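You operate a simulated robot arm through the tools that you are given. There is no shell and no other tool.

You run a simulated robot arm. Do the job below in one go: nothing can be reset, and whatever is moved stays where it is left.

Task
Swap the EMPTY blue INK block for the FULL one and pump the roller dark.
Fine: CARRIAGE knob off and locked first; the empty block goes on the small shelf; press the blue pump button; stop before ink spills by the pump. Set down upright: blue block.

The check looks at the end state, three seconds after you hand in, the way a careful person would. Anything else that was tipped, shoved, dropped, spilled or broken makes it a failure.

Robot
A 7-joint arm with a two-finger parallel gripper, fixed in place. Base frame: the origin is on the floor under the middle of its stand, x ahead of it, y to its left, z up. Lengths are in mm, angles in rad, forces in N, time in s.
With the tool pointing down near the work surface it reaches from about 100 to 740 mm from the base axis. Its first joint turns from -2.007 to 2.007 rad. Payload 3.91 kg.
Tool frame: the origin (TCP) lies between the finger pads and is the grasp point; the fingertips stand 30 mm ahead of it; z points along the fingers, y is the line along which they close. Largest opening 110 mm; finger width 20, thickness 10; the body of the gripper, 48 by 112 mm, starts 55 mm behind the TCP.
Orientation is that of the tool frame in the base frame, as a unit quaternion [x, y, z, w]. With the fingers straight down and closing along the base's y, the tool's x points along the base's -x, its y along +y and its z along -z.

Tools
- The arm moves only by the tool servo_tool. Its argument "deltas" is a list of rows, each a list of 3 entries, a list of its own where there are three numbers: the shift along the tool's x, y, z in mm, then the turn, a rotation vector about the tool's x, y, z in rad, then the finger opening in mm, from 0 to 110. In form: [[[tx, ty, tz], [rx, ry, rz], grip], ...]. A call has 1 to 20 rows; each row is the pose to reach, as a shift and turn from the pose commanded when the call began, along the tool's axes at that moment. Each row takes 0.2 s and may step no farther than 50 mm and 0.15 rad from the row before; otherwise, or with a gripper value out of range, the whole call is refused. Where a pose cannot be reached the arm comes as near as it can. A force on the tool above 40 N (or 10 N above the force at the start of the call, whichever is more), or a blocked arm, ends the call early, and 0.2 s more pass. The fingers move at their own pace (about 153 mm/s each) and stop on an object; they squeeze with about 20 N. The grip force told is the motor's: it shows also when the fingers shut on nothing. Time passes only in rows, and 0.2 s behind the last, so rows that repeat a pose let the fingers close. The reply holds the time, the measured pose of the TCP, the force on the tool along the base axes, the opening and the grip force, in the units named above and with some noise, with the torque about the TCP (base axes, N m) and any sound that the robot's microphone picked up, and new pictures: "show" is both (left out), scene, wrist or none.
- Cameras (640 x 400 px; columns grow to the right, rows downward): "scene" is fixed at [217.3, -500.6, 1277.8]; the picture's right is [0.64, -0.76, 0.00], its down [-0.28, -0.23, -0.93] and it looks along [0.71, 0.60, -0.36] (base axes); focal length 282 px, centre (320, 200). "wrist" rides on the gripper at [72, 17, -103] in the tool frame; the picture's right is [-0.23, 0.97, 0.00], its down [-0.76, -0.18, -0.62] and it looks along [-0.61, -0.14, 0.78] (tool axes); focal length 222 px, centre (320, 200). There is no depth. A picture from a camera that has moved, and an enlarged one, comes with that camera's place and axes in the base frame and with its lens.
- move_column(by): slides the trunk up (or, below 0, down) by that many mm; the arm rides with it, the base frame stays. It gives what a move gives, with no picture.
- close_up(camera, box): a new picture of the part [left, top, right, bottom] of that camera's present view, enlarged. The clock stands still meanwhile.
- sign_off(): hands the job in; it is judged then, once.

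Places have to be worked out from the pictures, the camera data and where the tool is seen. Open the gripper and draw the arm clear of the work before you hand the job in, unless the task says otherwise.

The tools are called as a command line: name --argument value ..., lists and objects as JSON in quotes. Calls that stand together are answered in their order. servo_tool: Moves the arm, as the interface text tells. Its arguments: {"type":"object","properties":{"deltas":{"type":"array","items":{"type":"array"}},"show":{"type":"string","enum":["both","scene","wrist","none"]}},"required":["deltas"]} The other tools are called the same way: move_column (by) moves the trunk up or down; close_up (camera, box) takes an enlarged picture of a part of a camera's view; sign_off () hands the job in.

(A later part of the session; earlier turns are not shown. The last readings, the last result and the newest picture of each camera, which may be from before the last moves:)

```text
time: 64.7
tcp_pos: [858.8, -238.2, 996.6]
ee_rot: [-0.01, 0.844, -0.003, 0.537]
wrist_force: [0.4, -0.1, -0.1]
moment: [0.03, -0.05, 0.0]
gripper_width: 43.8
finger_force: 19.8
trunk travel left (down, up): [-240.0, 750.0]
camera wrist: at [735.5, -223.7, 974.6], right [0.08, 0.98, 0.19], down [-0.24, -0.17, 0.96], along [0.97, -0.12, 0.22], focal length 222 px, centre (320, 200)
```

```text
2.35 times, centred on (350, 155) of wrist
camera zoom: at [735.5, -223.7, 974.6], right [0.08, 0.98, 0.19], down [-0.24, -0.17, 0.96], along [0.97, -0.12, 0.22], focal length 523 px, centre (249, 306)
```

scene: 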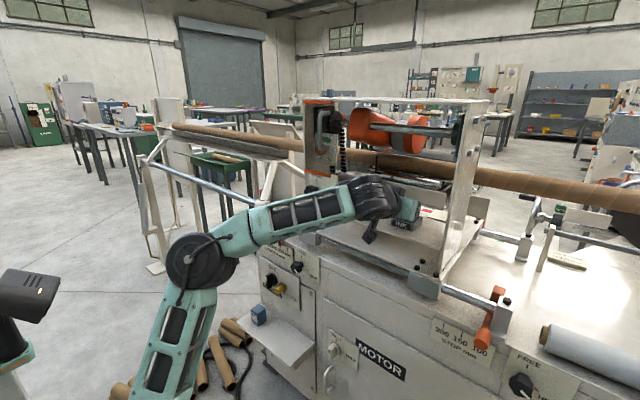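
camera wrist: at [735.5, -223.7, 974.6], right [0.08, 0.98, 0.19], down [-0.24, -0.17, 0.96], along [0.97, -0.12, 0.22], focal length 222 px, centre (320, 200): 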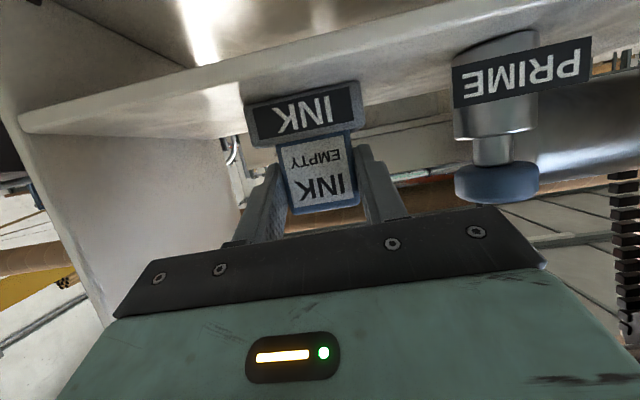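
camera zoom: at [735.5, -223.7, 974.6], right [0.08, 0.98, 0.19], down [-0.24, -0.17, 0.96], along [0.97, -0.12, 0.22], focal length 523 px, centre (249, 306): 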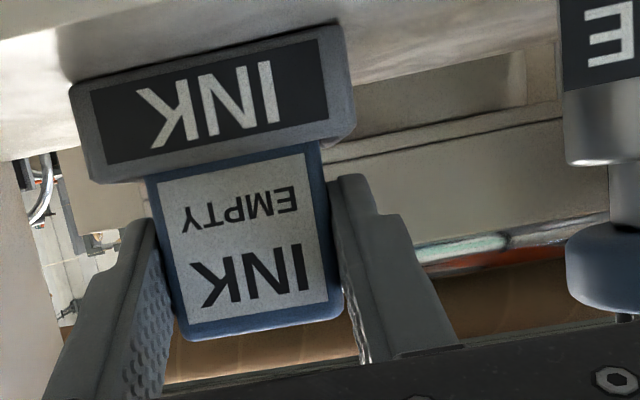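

Gripped (43.8 mm). I tighten and lift straight up 45 mm out of the tray.

servo_tool --deltas '[[[0, 0, 0], [0, 0, 0], 25], [[-4.5, 0, -2.1], [0, 0, 0], 25], [[-9, -0.1, -4.2], [0, 0, 0], 25], [[-18, -0.3, -8.5], [0, 0, 0], 25], [[-27, -0.4, -12.7], [0, 0, 0], 25], [[-36, -0.6, -17], [0, 0, 0], 25], [[-43, -0.7, -20], [0, 0, 0], 25]]'

close_up --camera "wrist" --box '[220, 70, 480, 240]'

```text
time: 66.3
tcp_pos: [858.0, -239.0, 1045.2]
ee_rot: [-0.01, 0.843, -0.003, 0.537]
wrist_force: [-0.4, -0.3, -1.5]
moment: [-0.04, 0.03, 0.0]
gripper_width: 43.8
finger_force: 19.6
trunk travel left (down, up): [-240.0, 750.0]
camera wrist: at [735.1, -223.4, 1021.9], right [0.08, 0.98, 0.19], down [-0.24, -0.17, 0.96], along [0.97, -0.12, 0.22], focal length 222 px, centre (320, 200)
```

scene: 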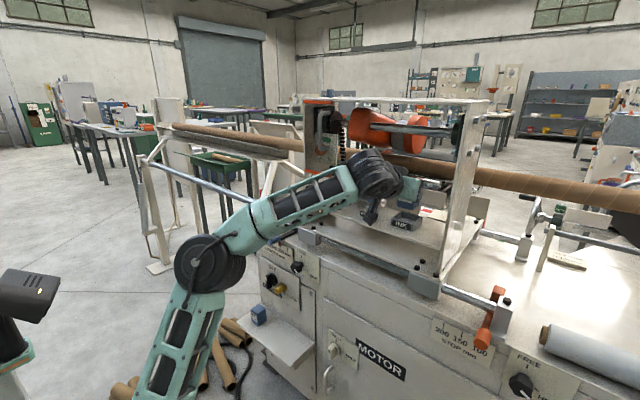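
wrist: 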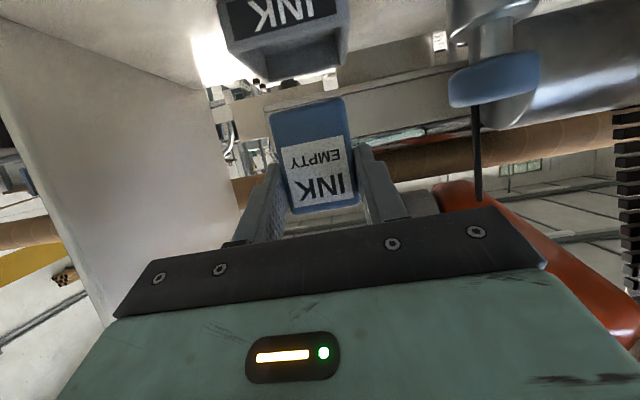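

```text
2.35 times, centred on (350, 155) of wrist
camera zoom: at [735.1, -223.4, 1021.9], right [0.08, 0.98, 0.19], down [-0.24, -0.17, 0.96], along [0.97, -0.12, 0.22], focal length 523 px, centre (249, 306)
```

zoom: 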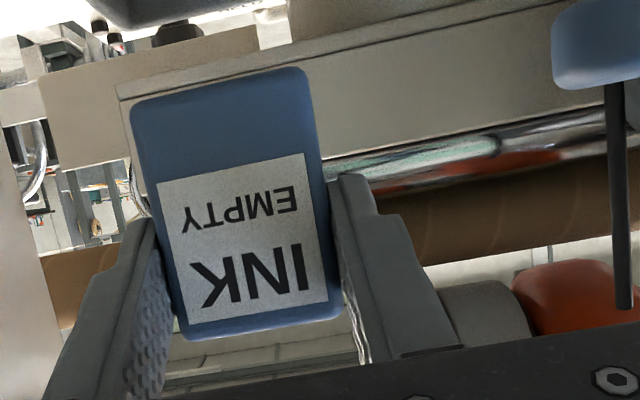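

The EMPTY block is clear of the tray, upright. I draw straight back out of the carriage at this height.

servo_tool --deltas '[[[8.5, 0.3, -18], [0, 0, 0], 25], [[21, 0.7, -45], [0, 0, 0], 25], [[38, 1.2, -81], [0, 0, 0], 25], [[55, 1.7, -117], [0, 0, 0], 25], [[72, 2.2, -153], [0, 0, 0], 25], [[85, 2.7, -181], [0, 0, 0], 25]]'

```text
time: 67.7
tcp_pos: [657.7, -238.8, 1043.8]
ee_rot: [-0.01, 0.843, -0.003, 0.538]
wrist_force: [-0.1, -0.6, -1.3]
moment: [0.0, 0.02, -0.01]
gripper_width: 43.9
finger_force: 19.7
trunk travel left (down, up): [-240.0, 750.0]
camera wrist: at [534.8, -224.2, 1021.3], right [0.08, 0.98, 0.19], down [-0.24, -0.17, 0.96], along [0.97, -0.12, 0.22], focal length 222 px, centre (320, 200)
```

scene: 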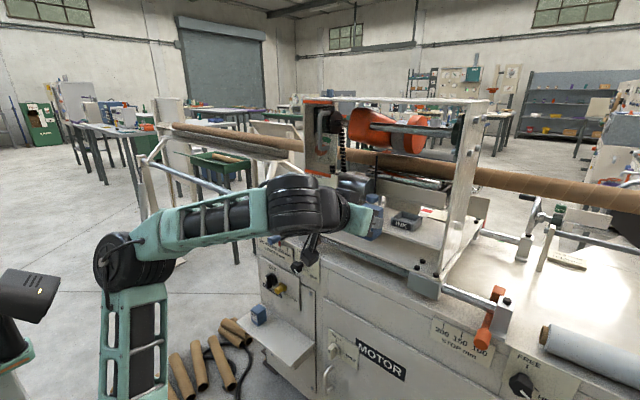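
wrist: 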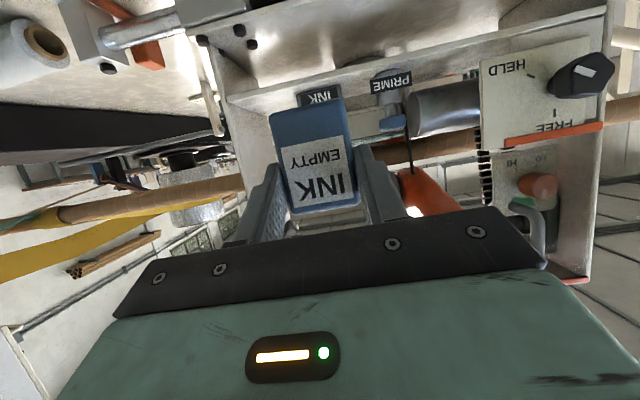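

Held upright and clear. I swing left to y≈+100 in front of the machine, then lower toward the shelf.

servo_tool --deltas '[[[0, 38, -5], [0, 0, 0], 25], [[0, 76, -10], [0, 0, 0], 25], [[0, 114, -15], [0, 0, 0], 25], [[0, 152, -15], [0, 0, 0], 25], [[0, 190, -15], [0, 0, 0], 25], [[0, 228, -15], [0, 0, 0], 25], [[0, 266, -15], [0, 0, 0], 25], [[0, 304, -15], [0, 0, 0], 25], [[0, 340, -15], [0, 0, 0], 25]]' --show "scene"

move_column --by -235

```text
time: 69.7
tcp_pos: [641.4, 101.9, 1044.2]
ee_rot: [-0.01, 0.843, -0.004, 0.538]
wrist_force: [0.3, -0.7, -1.9]
moment: [0.02, 0.04, 0.01]
gripper_width: 43.7
finger_force: 20.0
trunk travel left (down, up): [-240.0, 750.0]
```

scene: 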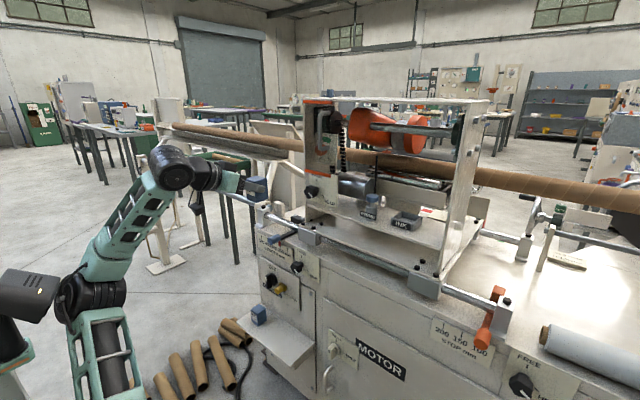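

```text
time: 72.2
tcp_pos: [641.1, 102.4, 809.2]
ee_rot: [-0.01, 0.843, -0.003, 0.537]
wrist_force: [0.0, 0.2, -1.8]
moment: [0.03, 0.02, 0.0]
gripper_width: 43.6
finger_force: 20.5
trunk travel left (down, up): [-5.0, 985.0]
```

Now I lower with the arm to about z=570, still in front of the shelf's edge region, and look.

servo_tool --deltas '[[[36, 0.5, 17], [0, 0, 0], 25], [[72, 1, 34], [0, 0, 0], 25], [[109, 1.5, 50.5], [0, 0, 0], 25], [[145, 2, 67], [0, 0, 0], 25], [[181, 2.5, 84], [0, 0, 0], 25], [[217, 3, 101], [0, 0, 0], 25]]'

```text
time: 73.8
tcp_pos: [654.6, 74.7, 567.7]
ee_rot: [0.013, 0.844, -0.028, 0.536]
wrist_force: [0.5, -0.4, -1.5]
moment: [0.02, 0.02, 0.01]
gripper_width: 43.7
finger_force: 20.3
trunk travel left (down, up): [-5.0, 985.0]
stopped in row 6: the arm was blocked; the commanded pose is now the measured one
camera wrist: at [531.5, 96.7, 543.1], right [0.15, 0.97, 0.17], down [-0.25, -0.13, 0.96], along [0.96, -0.18, 0.22], focal length 222 px, centre (320, 200)
```

scene: 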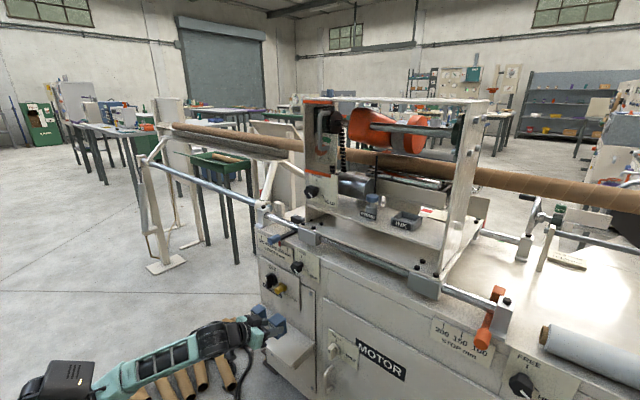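
wrist: 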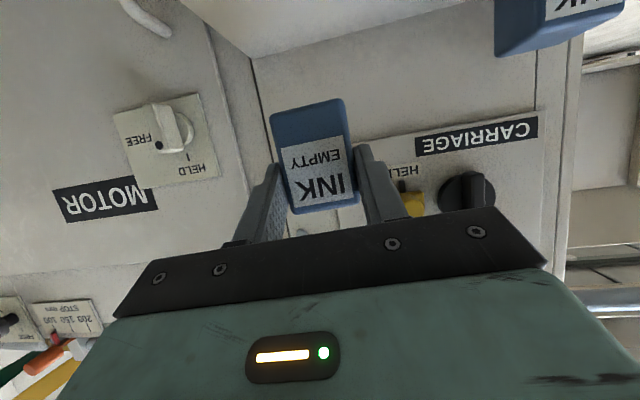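

The arm was blocked near the end (no force on the tool; likely a joint or self limit). Let me check where the links are.

close_up --camera "scene" --box '[0, 270, 330, 400]'

close_up --camera "scene" --box '[220, 260, 340, 380]'

```text
1.94 times, centred on (165, 335) of scene
camera zoom: at [217.3, -500.6, 1277.8], right [0.64, -0.76, 0.0], down [-0.28, -0.23, -0.93], along [0.71, 0.6, -0.36], focal length 547 px, centre (621, -62)
```

zoom: 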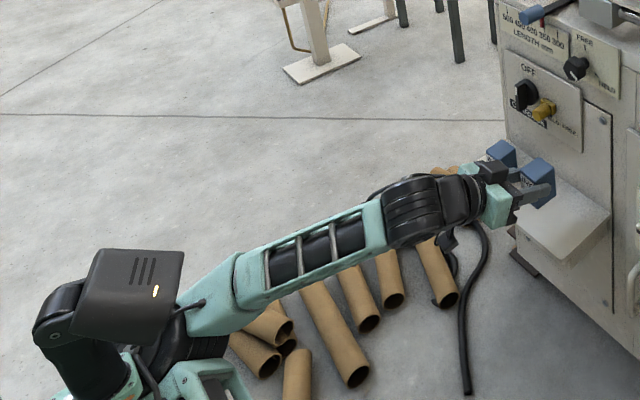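

```text
3.33 times, centred on (280, 320) of scene
camera zoom: at [217.3, -500.6, 1277.8], right [0.64, -0.76, 0.0], down [-0.28, -0.23, -0.93], along [0.71, 0.6, -0.36], focal length 940 px, centre (453, -200)
```

zoom: 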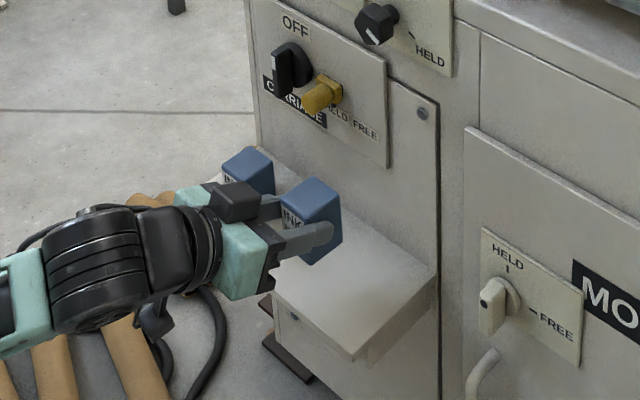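

The elbow has come up against the robot's own head. I raise the tool a little and yaw it about +60°, so the wrist and elbow move away from the head; the block stays upright and can be set down turned.

servo_tool --deltas '[[[-12, -10, -10], [0, 0, 0], 25], [[-25, -20, -20], [0, 0, 0], 25], [[-25, -24, -26], [-0.119, -0.004, -0.056], 25], [[-25, -28, -26], [-0.238, -0.009, -0.112], 25], [[-25, -32, -26], [-0.357, -0.013, -0.167], 25], [[-25, -37, -26], [-0.476, -0.018, -0.223], 25], [[-25, -37, -26], [-0.594, -0.022, -0.279], 25], [[-25, -37, -26], [-0.713, -0.026, -0.335], 25], [[-25, -37, -26], [-0.832, -0.031, -0.39], 25], [[-25, -37, -26], [-0.951, -0.035, -0.446], 25]]'

```text
time: 74.6
tcp_pos: [649.4, 53.6, 578.2]
ee_rot: [-0.053, 0.831, -0.099, 0.544]
wrist_force: [0.1, -0.7, -0.9]
moment: [-0.01, 0.06, -0.03]
gripper_width: 43.4
finger_force: 19.8
trunk travel left (down, up): [-5.0, 985.0]
stopped in row 4: the arm was blocked; the commanded pose is now the measured one
camera wrist: at [525.7, 67.2, 550.5], right [0.11, 0.99, -0.01], down [-0.27, 0.04, 0.96], along [0.96, -0.1, 0.27], focal length 222 px, centre (320, 200)
```

scene: 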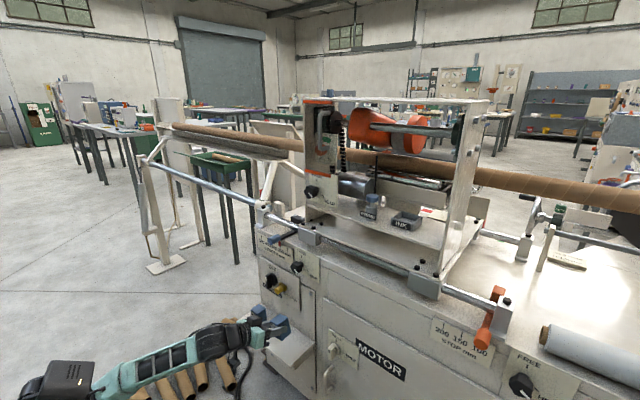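
wrist: 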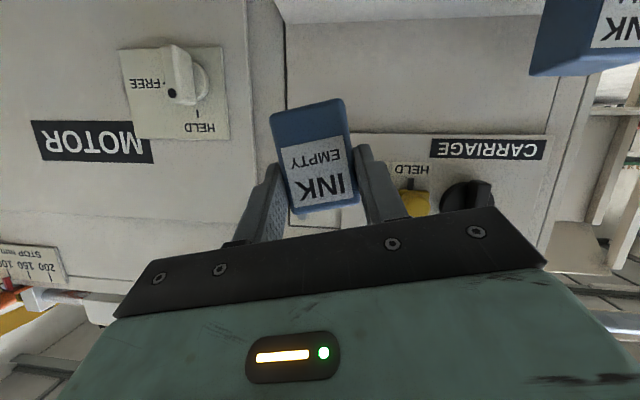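

Blocked again and the block got tilted a bit in hand orientation (still firmly held). I go back up where the arm unfolds and restore the upright orientation.

servo_tool --deltas '[[[-18, -4, -8], [0, 0, 0], 25], [[-40, -9, -17], [-0.028, 0.007, 0.049], 25], [[-70, -17, -30], [-0.055, 0.014, 0.098], 25], [[-100, -24, -43], [-0.083, 0.021, 0.147], 25], [[-134, -33, -58], [-0.111, 0.0275, 0.196], 25], [[-160, -40, -69], [-0.111, 0.0275, 0.196], 25]]'

```text
time: 75.4
tcp_pos: [648.8, 81.0, 625.1]
ee_rot: [-0.066, 0.825, -0.135, 0.544]
wrist_force: [0.9, -0.2, -2.2]
moment: [0.01, 0.03, -0.01]
gripper_width: 43.8
finger_force: 20.4
trunk travel left (down, up): [-5.0, 985.0]
stopped in row 3: the arm was blocked; the commanded pose is now the measured one
camera wrist: at [526.6, 93.5, 595.6], right [0.13, 0.99, -0.09], down [-0.27, 0.12, 0.95], along [0.95, -0.1, 0.29], focal length 222 px, centre (320, 200)
```

scene: 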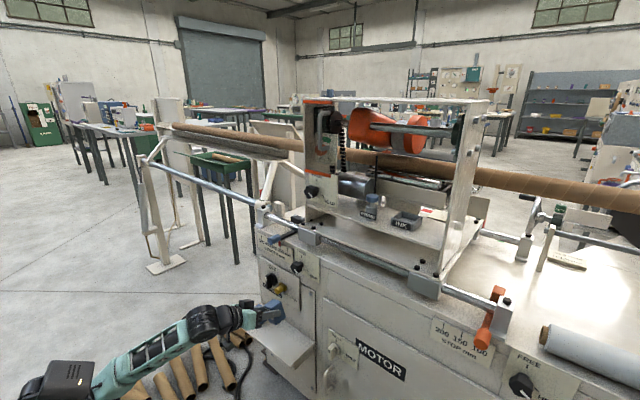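
wrist: 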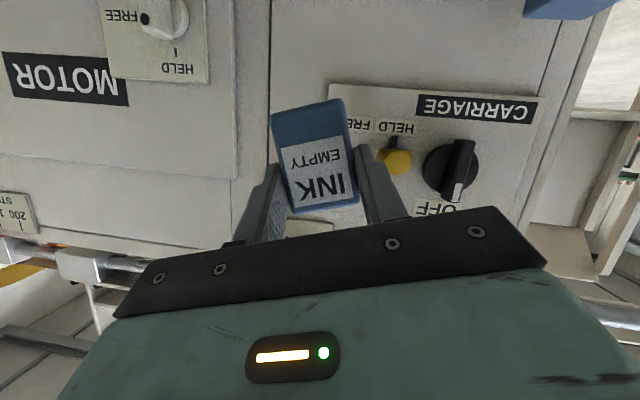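

Still caught at the head. The elbow is on the −y side of it, so I swing the tool to −y (free space in front of the panel) to pull the elbow clear.

servo_tool --deltas '[[[5, -23, 5], [0, 0, 0], 25], [[11, -46, 11], [0, 0, 0], 25], [[16, -69, 16], [0, 0, 0], 25], [[21, -91, 22], [0, 0, 0], 25], [[27, -114, 27], [0, 0, 0], 25], [[36, -152, 33], [0, 0, 0], 25], [[45, -190, 40], [0, 0, 0], 25]]'

```text
time: 76.5
tcp_pos: [657.2, 11.3, 613.5]
ee_rot: [-0.108, 0.809, -0.198, 0.543]
wrist_force: [0.5, -0.3, -2.1]
moment: [0.03, 0.04, 0.01]
gripper_width: 43.9
finger_force: 20.0
trunk travel left (down, up): [-5.0, 985.0]
stopped in row 5: the arm was blocked; the commanded pose is now the measured one
camera wrist: at [533.6, 20.3, 580.0], right [0.13, 0.96, -0.24], down [-0.29, 0.26, 0.92], along [0.95, -0.05, 0.31], focal length 222 px, centre (320, 200)
```

scene: 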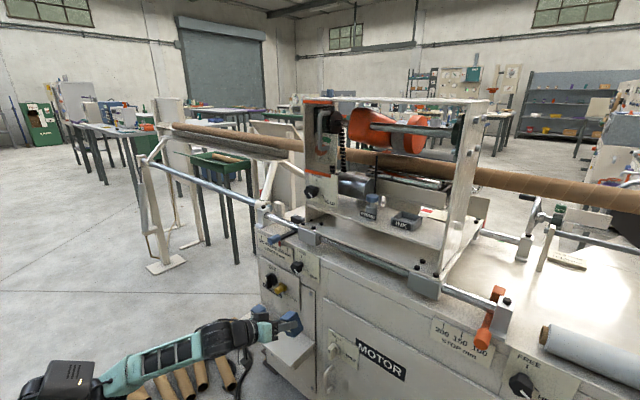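
wrist: 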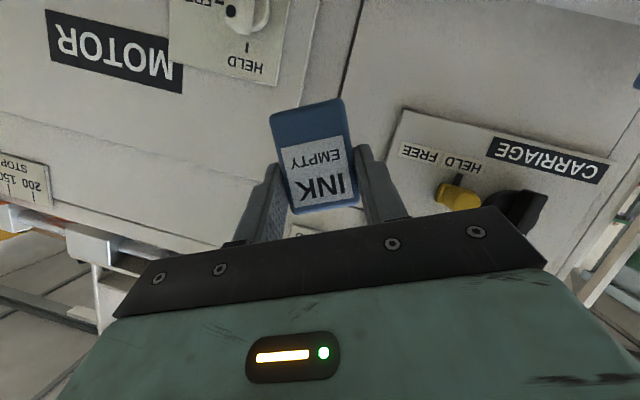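

The geometry of head and elbow needs a closer look before I move again.

close_up --camera "scene" --box '[0, 290, 200, 400]'

close_up --camera "scene" --box '[180, 270, 340, 380]'

```text
3.20 times, centred on (100, 345) of scene
camera zoom: at [217.3, -500.6, 1277.8], right [0.64, -0.76, 0.0], down [-0.28, -0.23, -0.93], along [0.71, 0.6, -0.36], focal length 903 px, centre (1024, -264)
```

zoom: 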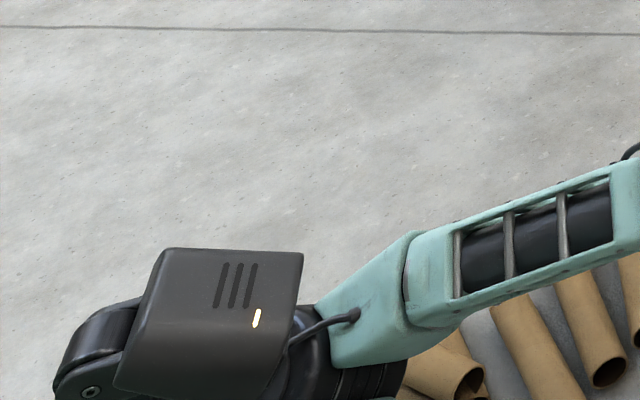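

```text
3.64 times, centred on (260, 325) of scene
camera zoom: at [217.3, -500.6, 1277.8], right [0.64, -0.76, 0.0], down [-0.28, -0.23, -0.93], along [0.71, 0.6, -0.36], focal length 1026 px, centre (538, -254)
```

zoom: 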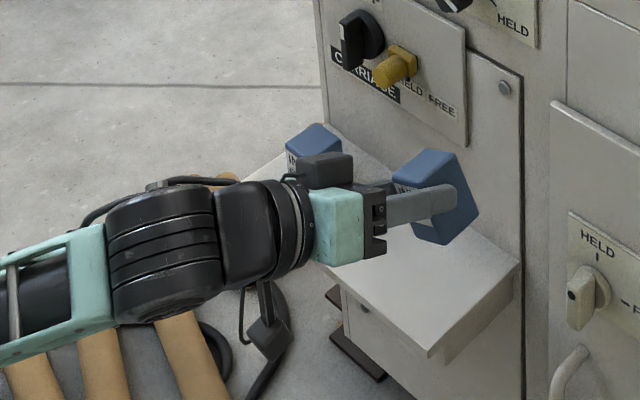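

The head sits at about (193, 254) and my elbow has drifted to the +y side under it. I raise the trunk 400 mm to get free room in front, then extend forward so the elbow comes out from under the head.

move_column --by 400

servo_tool --deltas '[[[0, 0, 20], [0, 0, 0], 25], [[0, 0, 40], [0, 0, 0], 25], [[0, 0, 60], [0, 0, 0], 25], [[-5, 0, 75], [0, 0, 0], 25]]' --show "scene"

```text
time: 80.3
tcp_pos: [655.7, 12.5, 1014.5]
ee_rot: [-0.108, 0.809, -0.198, 0.543]
wrist_force: [-1.1, 0.2, -0.7]
moment: [0.02, 0.03, -0.04]
gripper_width: 43.9
finger_force: 20.3
trunk travel left (down, up): [-405.0, 585.0]
```

```text
time: 81.3
tcp_pos: [725.5, -0.2, 994.9]
ee_rot: [-0.107, 0.809, -0.197, 0.543]
wrist_force: [-0.1, 0.2, -0.9]
moment: [0.04, 0.05, -0.01]
gripper_width: 43.6
finger_force: 20.2
trunk travel left (down, up): [-405.0, 585.0]
```

scene: 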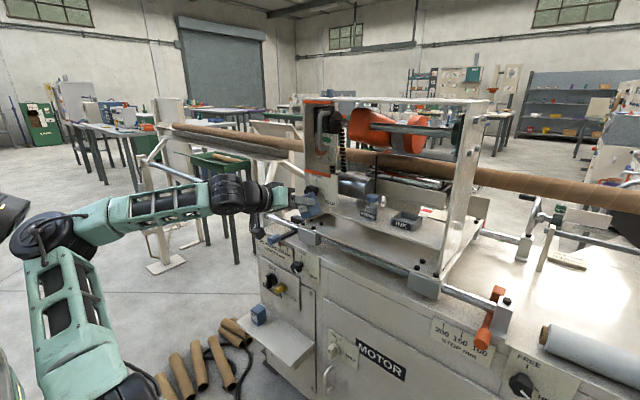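

Freed. Now I restore the upright orientation (yaw 0, pitch 25°) while lifting slightly.

servo_tool --deltas '[[[-8, -6, -11], [-0.055, 0.0125, 0.099], 25], [[-15, -12, -22], [-0.11, 0.025, 0.198], 25], [[-23, -18, -33], [-0.165, 0.037, 0.296], 25], [[-30, -23, -44], [-0.2196, 0.0498, 0.3951], 25]]'

```text
time: 82.0
tcp_pos: [719.3, -16.7, 1004.8]
ee_rot: [-0.048, 0.826, -0.178, 0.533]
wrist_force: [0.0, -0.6, -1.1]
moment: [-0.02, 0.01, 0.0]
gripper_width: 43.8
finger_force: 19.8
trunk travel left (down, up): [-405.0, 585.0]
stopped in row 3: the arm was blocked; the commanded pose is now the measured one
camera wrist: at [597.1, 4.1, 975.1], right [0.2, 0.97, -0.14], down [-0.25, 0.19, 0.95], along [0.95, -0.16, 0.28], focal length 222 px, centre (320, 200)
```

scene: 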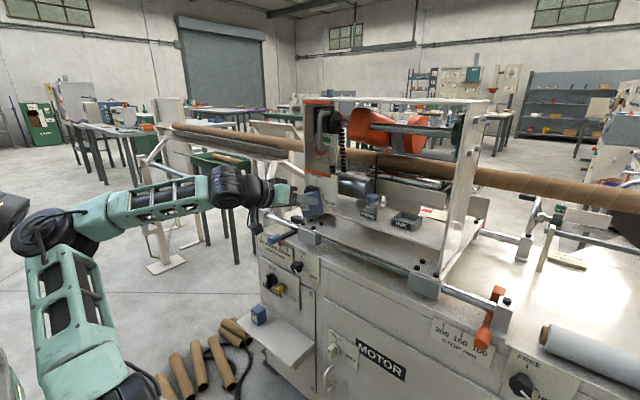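
wrist: 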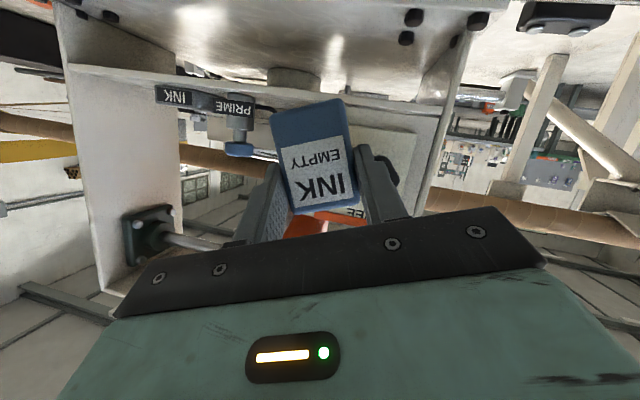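

Elbow is still just in front of the head. I slide the tool to −y, which carries the elbow to the right, before correcting the orientation.

servo_tool --deltas '[[[8, -28, 7], [0, 0, 0], 25], [[17, -60, 15], [0, 0, 0], 25], [[27, -93, 24], [0, 0, 0], 25], [[38, -130, 34], [0, 0, 0], 25], [[48, -168, 43], [0, 0, 0], 25], [[57, -200, 51], [0, 0, 0], 25]]' --show "scene"

```text
time: 83.4
tcp_pos: [718.9, -232.4, 1004.3]
ee_rot: [-0.048, 0.826, -0.174, 0.534]
wrist_force: [-0.3, 0.2, -1.7]
moment: [0.02, 0.05, -0.02]
gripper_width: 43.7
finger_force: 20.0
trunk travel left (down, up): [-405.0, 585.0]
```

scene: 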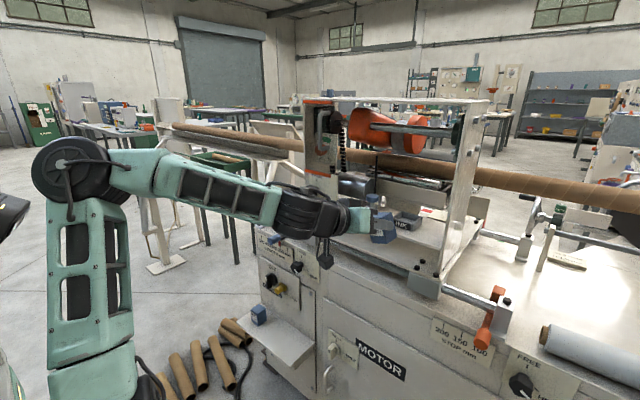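

Clear. Now I correct the orientation to upright, yaw 0, pitch 25°.

servo_tool --deltas '[[[0, 0, 0], [-0.061, 0.004, 0.067], 25], [[0, 0, 0], [-0.122, 0.008, 0.134], 25], [[0, 0, 0], [-0.183, 0.012, 0.202], 25], [[0, 0, 0], [-0.2434, 0.016, 0.2689], 25]]'

```text
time: 84.4
tcp_pos: [718.2, -232.7, 1005.1]
ee_rot: [0.001, 0.845, -0.001, 0.535]
wrist_force: [1.0, -0.3, -1.6]
moment: [-0.02, 0.02, -0.01]
gripper_width: 43.6
finger_force: 19.8
trunk travel left (down, up): [-405.0, 585.0]
camera wrist: at [594.2, -214.7, 984.2], right [0.1, 0.97, 0.21], down [-0.24, -0.18, 0.95], along [0.97, -0.14, 0.22], focal length 222 px, centre (320, 200)
```

scene: 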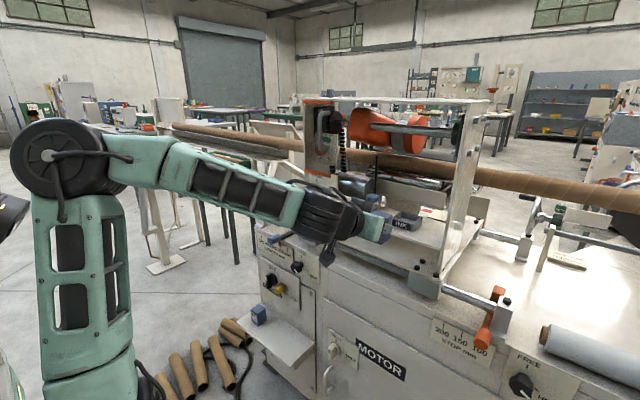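
wrist: 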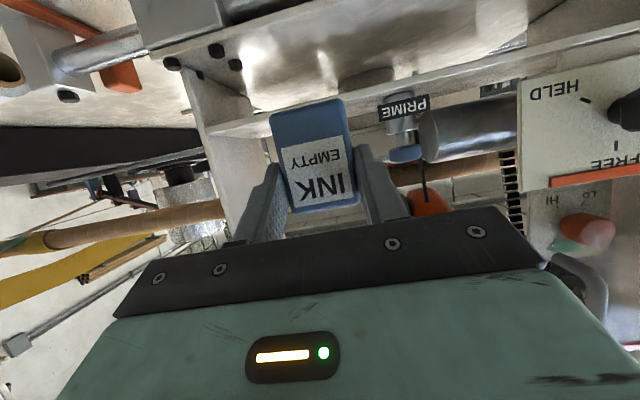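

Upright again and the elbow is neutral (above the shoulder). I back off a little and slide left in steps at this height, watching the elbow.

servo_tool --deltas '[[[11, 0, -23], [0, 0, 0], 25], [[21, 20, -45], [0, 0, 0], 25], [[21, 58, -45], [0, 0, 0], 25], [[21, 96, -45], [0, 0, 0], 25], [[21, 134, -45], [0, 0, 0], 25], [[21, 172, -45], [0, 0, 0], 25]]' --show "scene"

```text
time: 86.0
tcp_pos: [674.2, -125.9, 1005.6]
ee_rot: [0.064, 0.842, -0.031, 0.534]
wrist_force: [0.1, 1.3, -1.8]
moment: [-0.01, 0.01, 0.01]
gripper_width: 43.6
finger_force: 19.9
trunk travel left (down, up): [-405.0, 585.0]
stopped in row 6: the arm was blocked; the commanded pose is now the measured one
```

scene: 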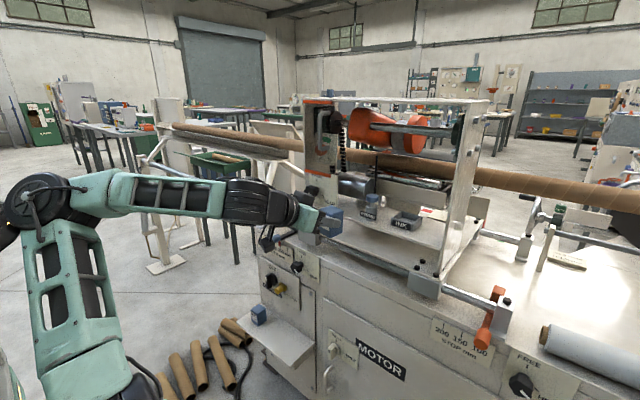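

Moving left swings the elbow into the head again at this shallow pitch. Better: put the EMPTY block back in its tray, regrasp it at a steep pitch (which the shelf needs), and use that same steep grasp for the FULL one. First back to y≈−235 and upright.

servo_tool --deltas '[[[-10, -26, 10], [0, 0, 0], 25], [[-21, -52, 20], [-0.03, 0, -0.019], 25], [[-32, -78, 30], [-0.06, 0, -0.037], 25], [[-43, -103, 40], [-0.09, 0, -0.056], 25], [[-43, -103, 40], [-0.121, -0.001, -0.075], 25]]' --show "none"

```text
time: 87.2
tcp_pos: [714.1, -230.8, 1025.9]
ee_rot: [-0.005, 0.845, 0.0, 0.535]
wrist_force: [0.2, -0.3, -1.0]
moment: [0.0, 0.02, 0.02]
gripper_width: 43.5
finger_force: 20.0
trunk travel left (down, up): [-405.0, 585.0]
```

I raise to clear the tray rim and go forward above the plate.

servo_tool --deltas '[[[-14, -2, 15], [0, 0, 0], 25], [[-27, -4, 30], [0, 0, 0], 25], [[-40, -6, 45], [0, 0, 0], 25], [[-53, -8, 60], [0, 0, 0], 25]]'

```text
time: 88.2
tcp_pos: [791.0, -238.9, 1049.1]
ee_rot: [-0.005, 0.845, 0.0, 0.535]
wrist_force: [-0.2, 0.2, -1.5]
moment: [0.02, 0.01, -0.01]
gripper_width: 43.7
finger_force: 20.4
trunk travel left (down, up): [-405.0, 585.0]
camera wrist: at [666.5, -222.0, 1026.7], right [0.09, 0.98, 0.2], down [-0.24, -0.17, 0.96], along [0.97, -0.13, 0.22], focal length 222 px, centre (320, 200)
```

scene: 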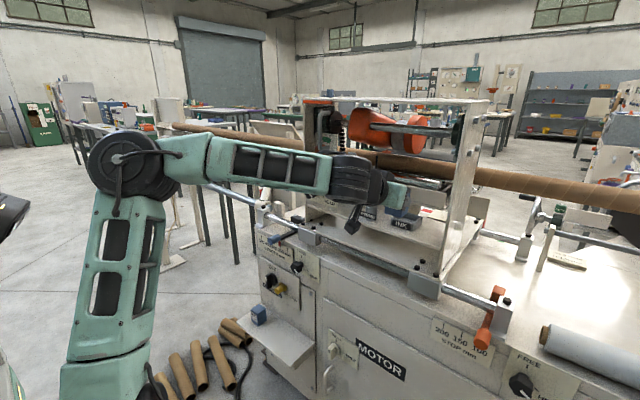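
wrist: 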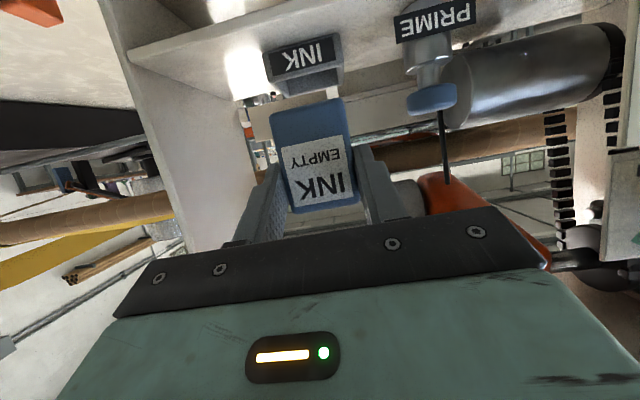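

Reachable here. I go forward to the position directly above the tray (858, −238.5, 1046).

servo_tool --deltas '[[[-9, 0, 21], [0, 0, 0], 25], [[-18, 0, 42], [0, 0, 0], 25], [[-26, 0.3, 62], [0, 0, 0], 25], [[-26, 0.3, 62], [0, 0, 0], 25]]'

close_up --camera "scene" --box '[340, 160, 460, 250]'

close_up --camera "wrist" --box '[200, 0, 440, 150]'

```text
time: 89.2
tcp_pos: [858.3, -238.1, 1046.0]
ee_rot: [-0.005, 0.844, 0.0, 0.537]
wrist_force: [-0.1, 0.7, 0.3]
moment: [0.02, 0.05, 0.02]
gripper_width: 43.5
finger_force: 20.6
trunk travel left (down, up): [-405.0, 585.0]
camera wrist: at [734.5, -222.2, 1023.9], right [0.09, 0.98, 0.2], down [-0.24, -0.17, 0.96], along [0.97, -0.13, 0.22], focal length 222 px, centre (320, 200)
```

scene: 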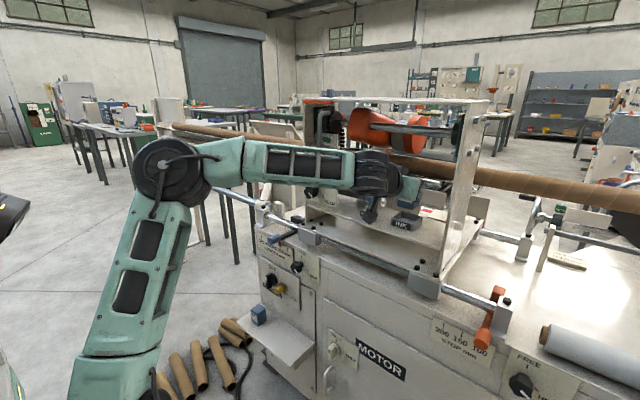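
wrist: 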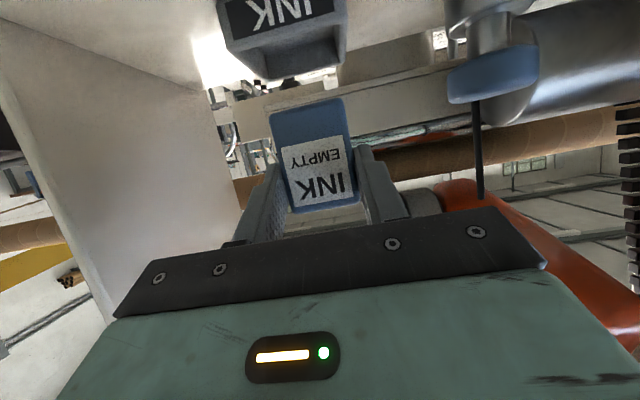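

```text
4.44 times, centred on (400, 205) of scene
camera zoom: at [217.3, -500.6, 1277.8], right [0.64, -0.76, 0.0], down [-0.28, -0.23, -0.93], along [0.71, 0.6, -0.36], focal length 1254 px, centre (-36, 178)
```

zoom: 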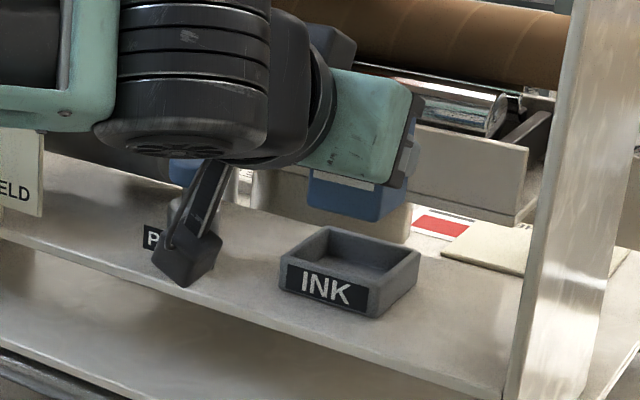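

```text
2.67 times, centred on (320, 75) of wrist
camera zoom: at [734.5, -222.2, 1023.9], right [0.09, 0.98, 0.2], down [-0.24, -0.17, 0.96], along [0.97, -0.13, 0.22], focal length 592 px, centre (320, 533)
```

zoom: 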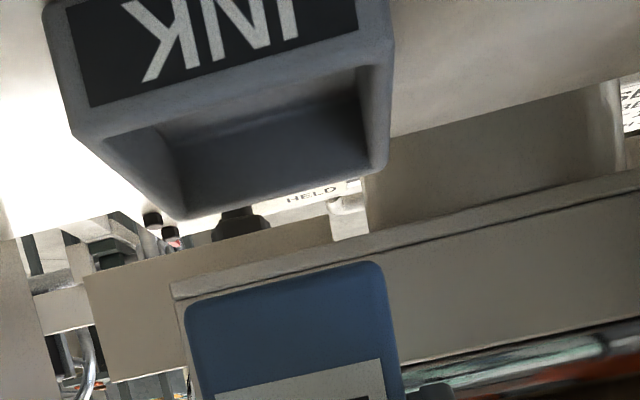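

Tray appears at the same place in the picture as when I lifted the block out. I lower it straight back in.

servo_tool --deltas '[[[9, 0, 4.2], [0, 0, 0], 25], [[18, 0, 8.5], [0, 0, 0], 25], [[25, 0, 11.7], [0, 0, 0], 25], [[31, 0, 14.5], [0, 0, 0], 25], [[36, 0, 16.9], [0, 0, 0], 25], [[40.5, 0, 19], [0, 0, 0], 25], [[43, 0, 20.1], [0, 0, 0], 25]]'

close_up --camera "wrist" --box '[200, 60, 440, 220]'

close_up --camera "scene" --box '[340, 160, 460, 250]'

```text
time: 90.8
tcp_pos: [856.6, -237.8, 998.7]
ee_rot: [-0.005, 0.845, -0.001, 0.535]
wrist_force: [-0.1, 0.0, -0.3]
moment: [0.03, 0.0, 0.0]
gripper_width: 44.0
finger_force: 20.0
trunk travel left (down, up): [-405.0, 585.0]
camera wrist: at [734.2, -221.5, 976.1], right [0.09, 0.98, 0.2], down [-0.24, -0.17, 0.96], along [0.97, -0.13, 0.22], focal length 222 px, centre (320, 200)
```

scene: 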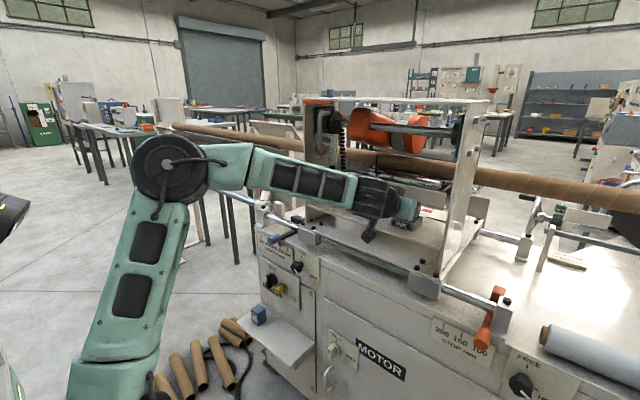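
wrist: 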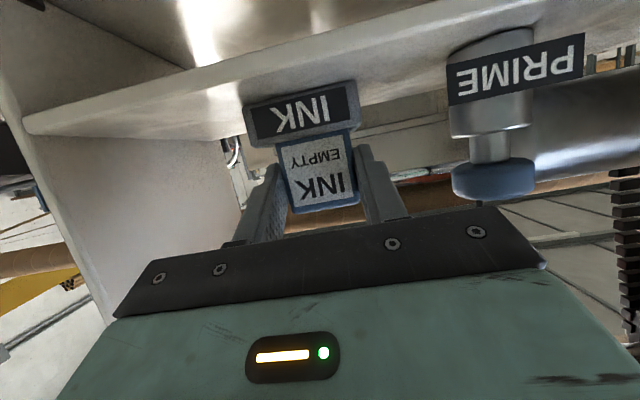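

```text
2.50 times, centred on (320, 140) of wrist
camera zoom: at [734.2, -221.5, 976.1], right [0.09, 0.98, 0.2], down [-0.24, -0.17, 0.96], along [0.97, -0.13, 0.22], focal length 555 px, centre (320, 350)
```

zoom: 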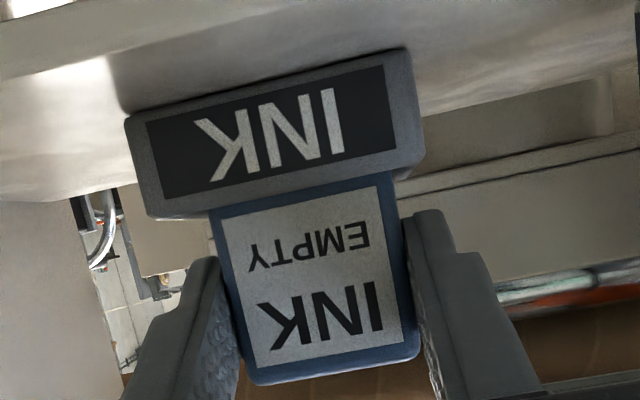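

```text
4.44 times, centred on (400, 205) of scene
camera zoom: at [217.3, -500.6, 1277.8], right [0.64, -0.76, 0.0], down [-0.28, -0.23, -0.93], along [0.71, 0.6, -0.36], focal length 1254 px, centre (-36, 178)
```

zoom: 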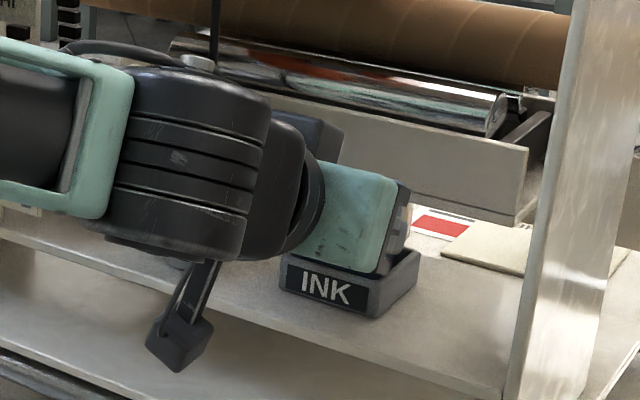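

Nearly seated (998.7 vs 996.6). I lower the last 2 mm, open the fingers, then pitch the open gripper in place to about 60° while rising slightly to stay clear of the tray rim.

servo_tool --deltas '[[[1.8, 0, 0.9], [0, 0, 0], 25], [[1.8, 0, 0.9], [0, 0, 0], 50], [[1.8, 0, 0.9], [0, 0, 0], 64], [[1.8, 0, 0.9], [0, 0, 0], 64]]' --show "wrist"

servo_tool --deltas '[[[-4, 0, 1], [0, 0.1, 0], 64], [[-8, 0, 3], [0, 0.2, 0], 64], [[-11, 0, 4], [0, 0.3, 0], 64], [[-13, 0, 5], [0, 0.4, 0], 64], [[-14, 0, 6], [0, 0.5, 0], 64], [[-14, 0, 6.5], [0, 0.61, 0], 64]]'

```text
time: 91.8
tcp_pos: [857.5, -238.6, 996.7]
ee_rot: [-0.004, 0.844, -0.001, 0.536]
wrist_force: [0.2, 0.6, -0.5]
moment: [0.03, 0.0, 0.06]
gripper_width: 63.9
finger_force: 0.0
trunk travel left (down, up): [-405.0, 585.0]
camera wrist: at [734.2, -221.7, 973.9], right [0.09, 0.98, 0.2], down [-0.24, -0.17, 0.96], along [0.97, -0.13, 0.22], focal length 222 px, centre (320, 200)
```

wrist: 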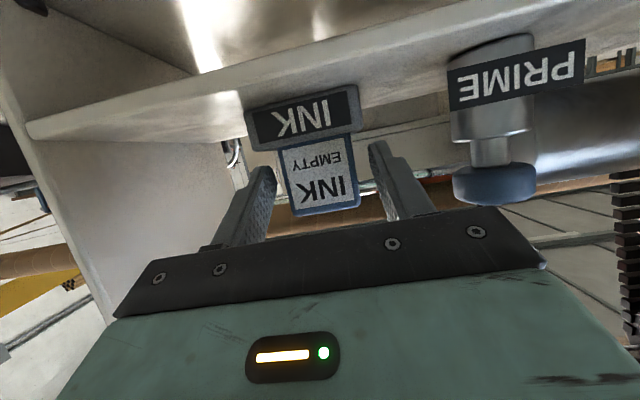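

```text
time: 93.2
tcp_pos: [869.1, -238.1, 1005.4]
ee_rot: [-0.004, 0.967, -0.003, 0.257]
wrist_force: [-0.8, -0.4, 0.3]
moment: [0.0, -0.02, 0.01]
gripper_width: 63.9
finger_force: 0.1
trunk travel left (down, up): [-405.0, 585.0]
camera wrist: at [756.1, -220.8, 1059.1], right [0.19, 0.98, 0.11], down [0.35, -0.17, 0.92], along [0.92, -0.14, -0.38], focal length 222 px, centre (320, 200)
```

scene: 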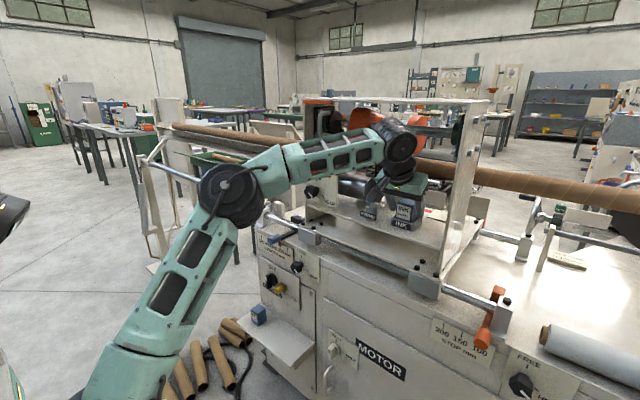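
wrist: 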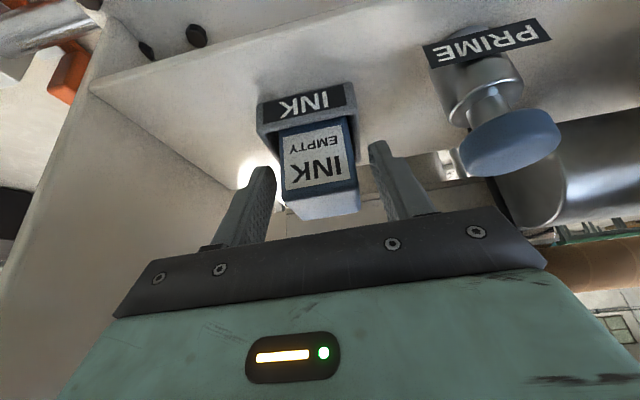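

Works: pitch 60° at (869, −238, 1005) with the block seated in the tray. Let me check the block relative to the fingers.

close_up --camera "wrist" --box '[200, 70, 440, 240]'

close_up --camera "scene" --box '[340, 120, 480, 250]'

```text
2.35 times, centred on (320, 155) of wrist
camera zoom: at [756.1, -220.8, 1059.1], right [0.19, 0.98, 0.11], down [0.35, -0.17, 0.92], along [0.92, -0.14, -0.38], focal length 523 px, centre (320, 306)
```

zoom: 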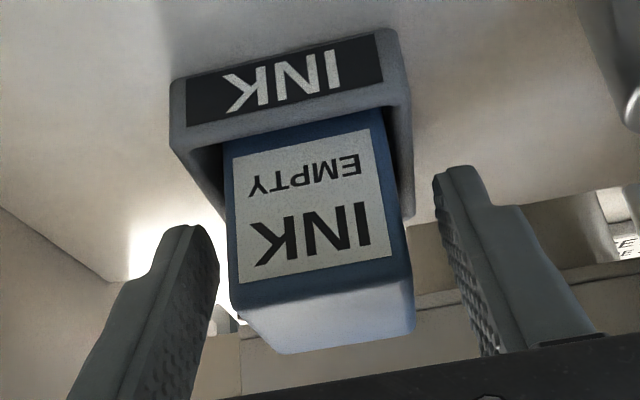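

```text
3.08 times, centred on (410, 185) of scene
camera zoom: at [217.3, -500.6, 1277.8], right [0.64, -0.76, 0.0], down [-0.28, -0.23, -0.93], along [0.71, 0.6, -0.36], focal length 868 px, centre (43, 246)
```

zoom: 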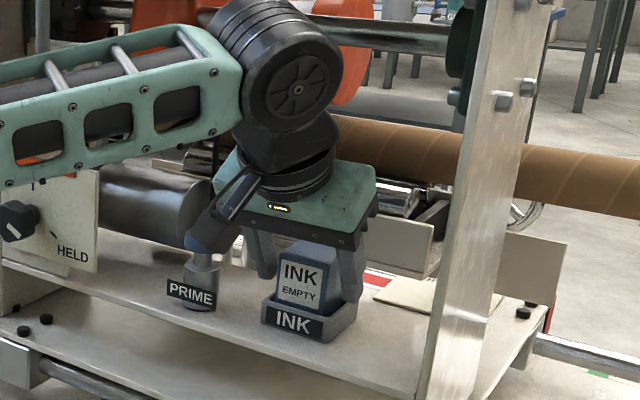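

The block spans x≈863–906, y centre ≈ −237.5. I shift the TCP to (875, −237.5, 1009) for a good hold clear of the rim and close.

servo_tool --deltas '[[[-7, 0.6, 0], [0, 0, 0], 64], [[-7, 0.6, 0], [0, 0, 0], 64], [[-7, 0.6, 0], [0, 0, 0], 50], [[-7, 0.6, 0], [0, 0, 0], 35], [[-7, 0.6, 0], [0, 0, 0], 25], [[-7, 0.6, 0], [0, 0, 0], 25]]' --show "wrist"

close_up --camera "wrist" --box '[200, 70, 440, 240]'

```text
time: 94.6
tcp_pos: [875.7, -237.7, 1008.8]
ee_rot: [-0.004, 0.966, -0.002, 0.258]
wrist_force: [-0.6, 0.3, 1.6]
moment: [0.05, 0.01, -0.02]
gripper_width: 43.4
finger_force: 19.9
trunk travel left (down, up): [-405.0, 585.0]
camera wrist: at [762.0, -220.4, 1062.4], right [0.19, 0.98, 0.11], down [0.35, -0.17, 0.92], along [0.92, -0.14, -0.38], focal length 222 px, centre (320, 200)
```

wrist: 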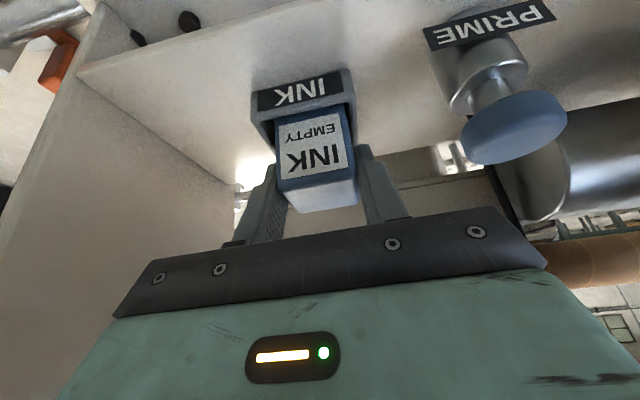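

```text
2.35 times, centred on (320, 155) of wrist
camera zoom: at [762.0, -220.4, 1062.4], right [0.19, 0.98, 0.11], down [0.35, -0.17, 0.92], along [0.92, -0.14, -0.38], focal length 523 px, centre (320, 306)
```

zoom: 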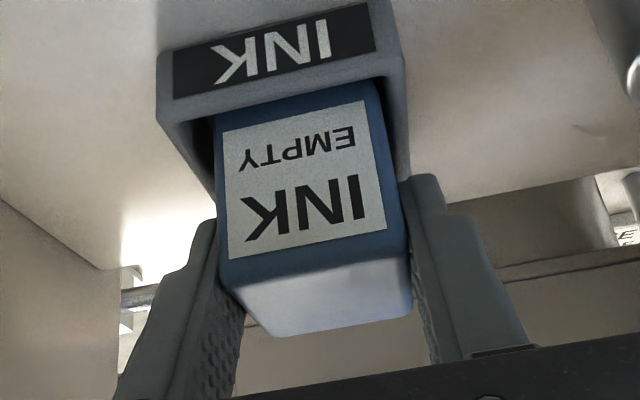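

Firm hold. I lift 34 mm (enough to clear the rim), then draw straight back out.

servo_tool --deltas '[[[-3, 0, -5], [0, 0, 0], 25], [[-7, 0, -12], [0, 0, 0], 25], [[-12, 0, -21], [0, 0, 0], 25], [[-17, 0, -29.5], [0, 0, 0], 25], [[0, 0, -39.5], [0, 0, 0], 25], [[35, 0, -59.5], [0, 0, 0], 25], [[70, 0, -79.5], [0, 0, 0], 25], [[105, 0, -99.5], [0, 0, 0], 25], [[140, 0, -119.5], [0, 0, 0], 25]]'

```text
time: 96.6
tcp_pos: [694.3, -237.1, 1044.9]
ee_rot: [-0.004, 0.966, -0.002, 0.257]
wrist_force: [-0.2, 1.3, -1.7]
moment: [0.01, 0.0, 0.01]
gripper_width: 43.9
finger_force: 20.9
trunk travel left (down, up): [-405.0, 585.0]
camera wrist: at [580.9, -220.8, 1097.2], right [0.19, 0.98, 0.11], down [0.35, -0.17, 0.92], along [0.92, -0.14, -0.38], focal length 222 px, centre (320, 200)
```

scene: 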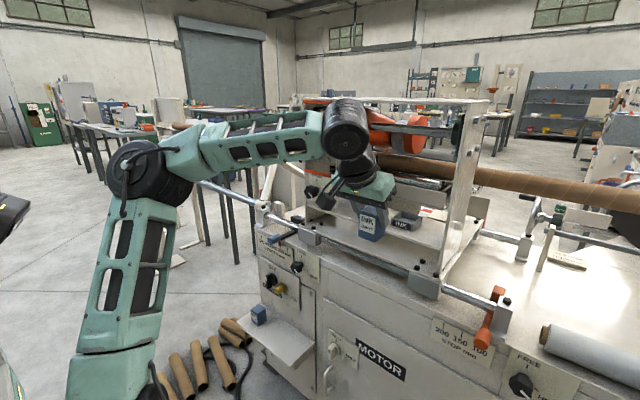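
wrist: 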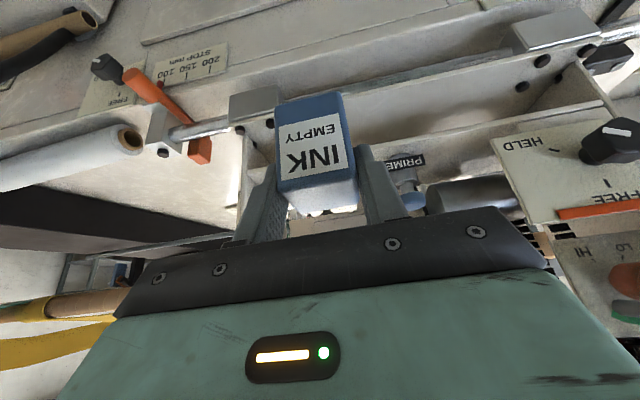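

Held well. Now I swing left in stages at x≈705, watching the elbow relative to the head.

servo_tool --deltas '[[[-9, 40, 5], [0, 0, 0], 25], [[-9, 80, 5], [0, 0, 0], 25], [[-9, 120, 5], [0, 0, 0], 25], [[-9, 160, 5], [0, 0, 0], 25]]' --show "scene"

```text
time: 97.6
tcp_pos: [702.2, -78.3, 1044.3]
ee_rot: [-0.004, 0.966, -0.002, 0.258]
wrist_force: [0.2, -0.3, -1.0]
moment: [-0.01, 0.04, 0.01]
gripper_width: 43.6
finger_force: 20.0
trunk travel left (down, up): [-405.0, 585.0]
```

scene: 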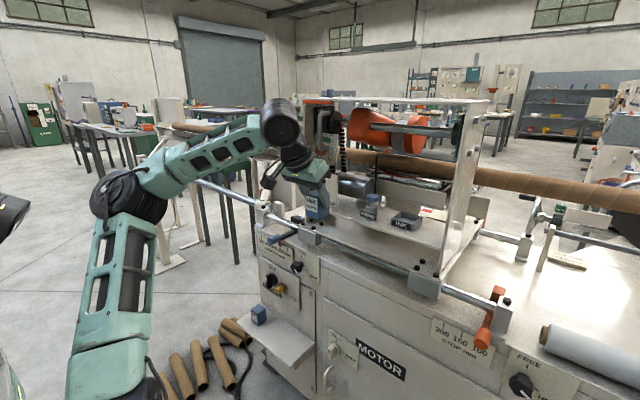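

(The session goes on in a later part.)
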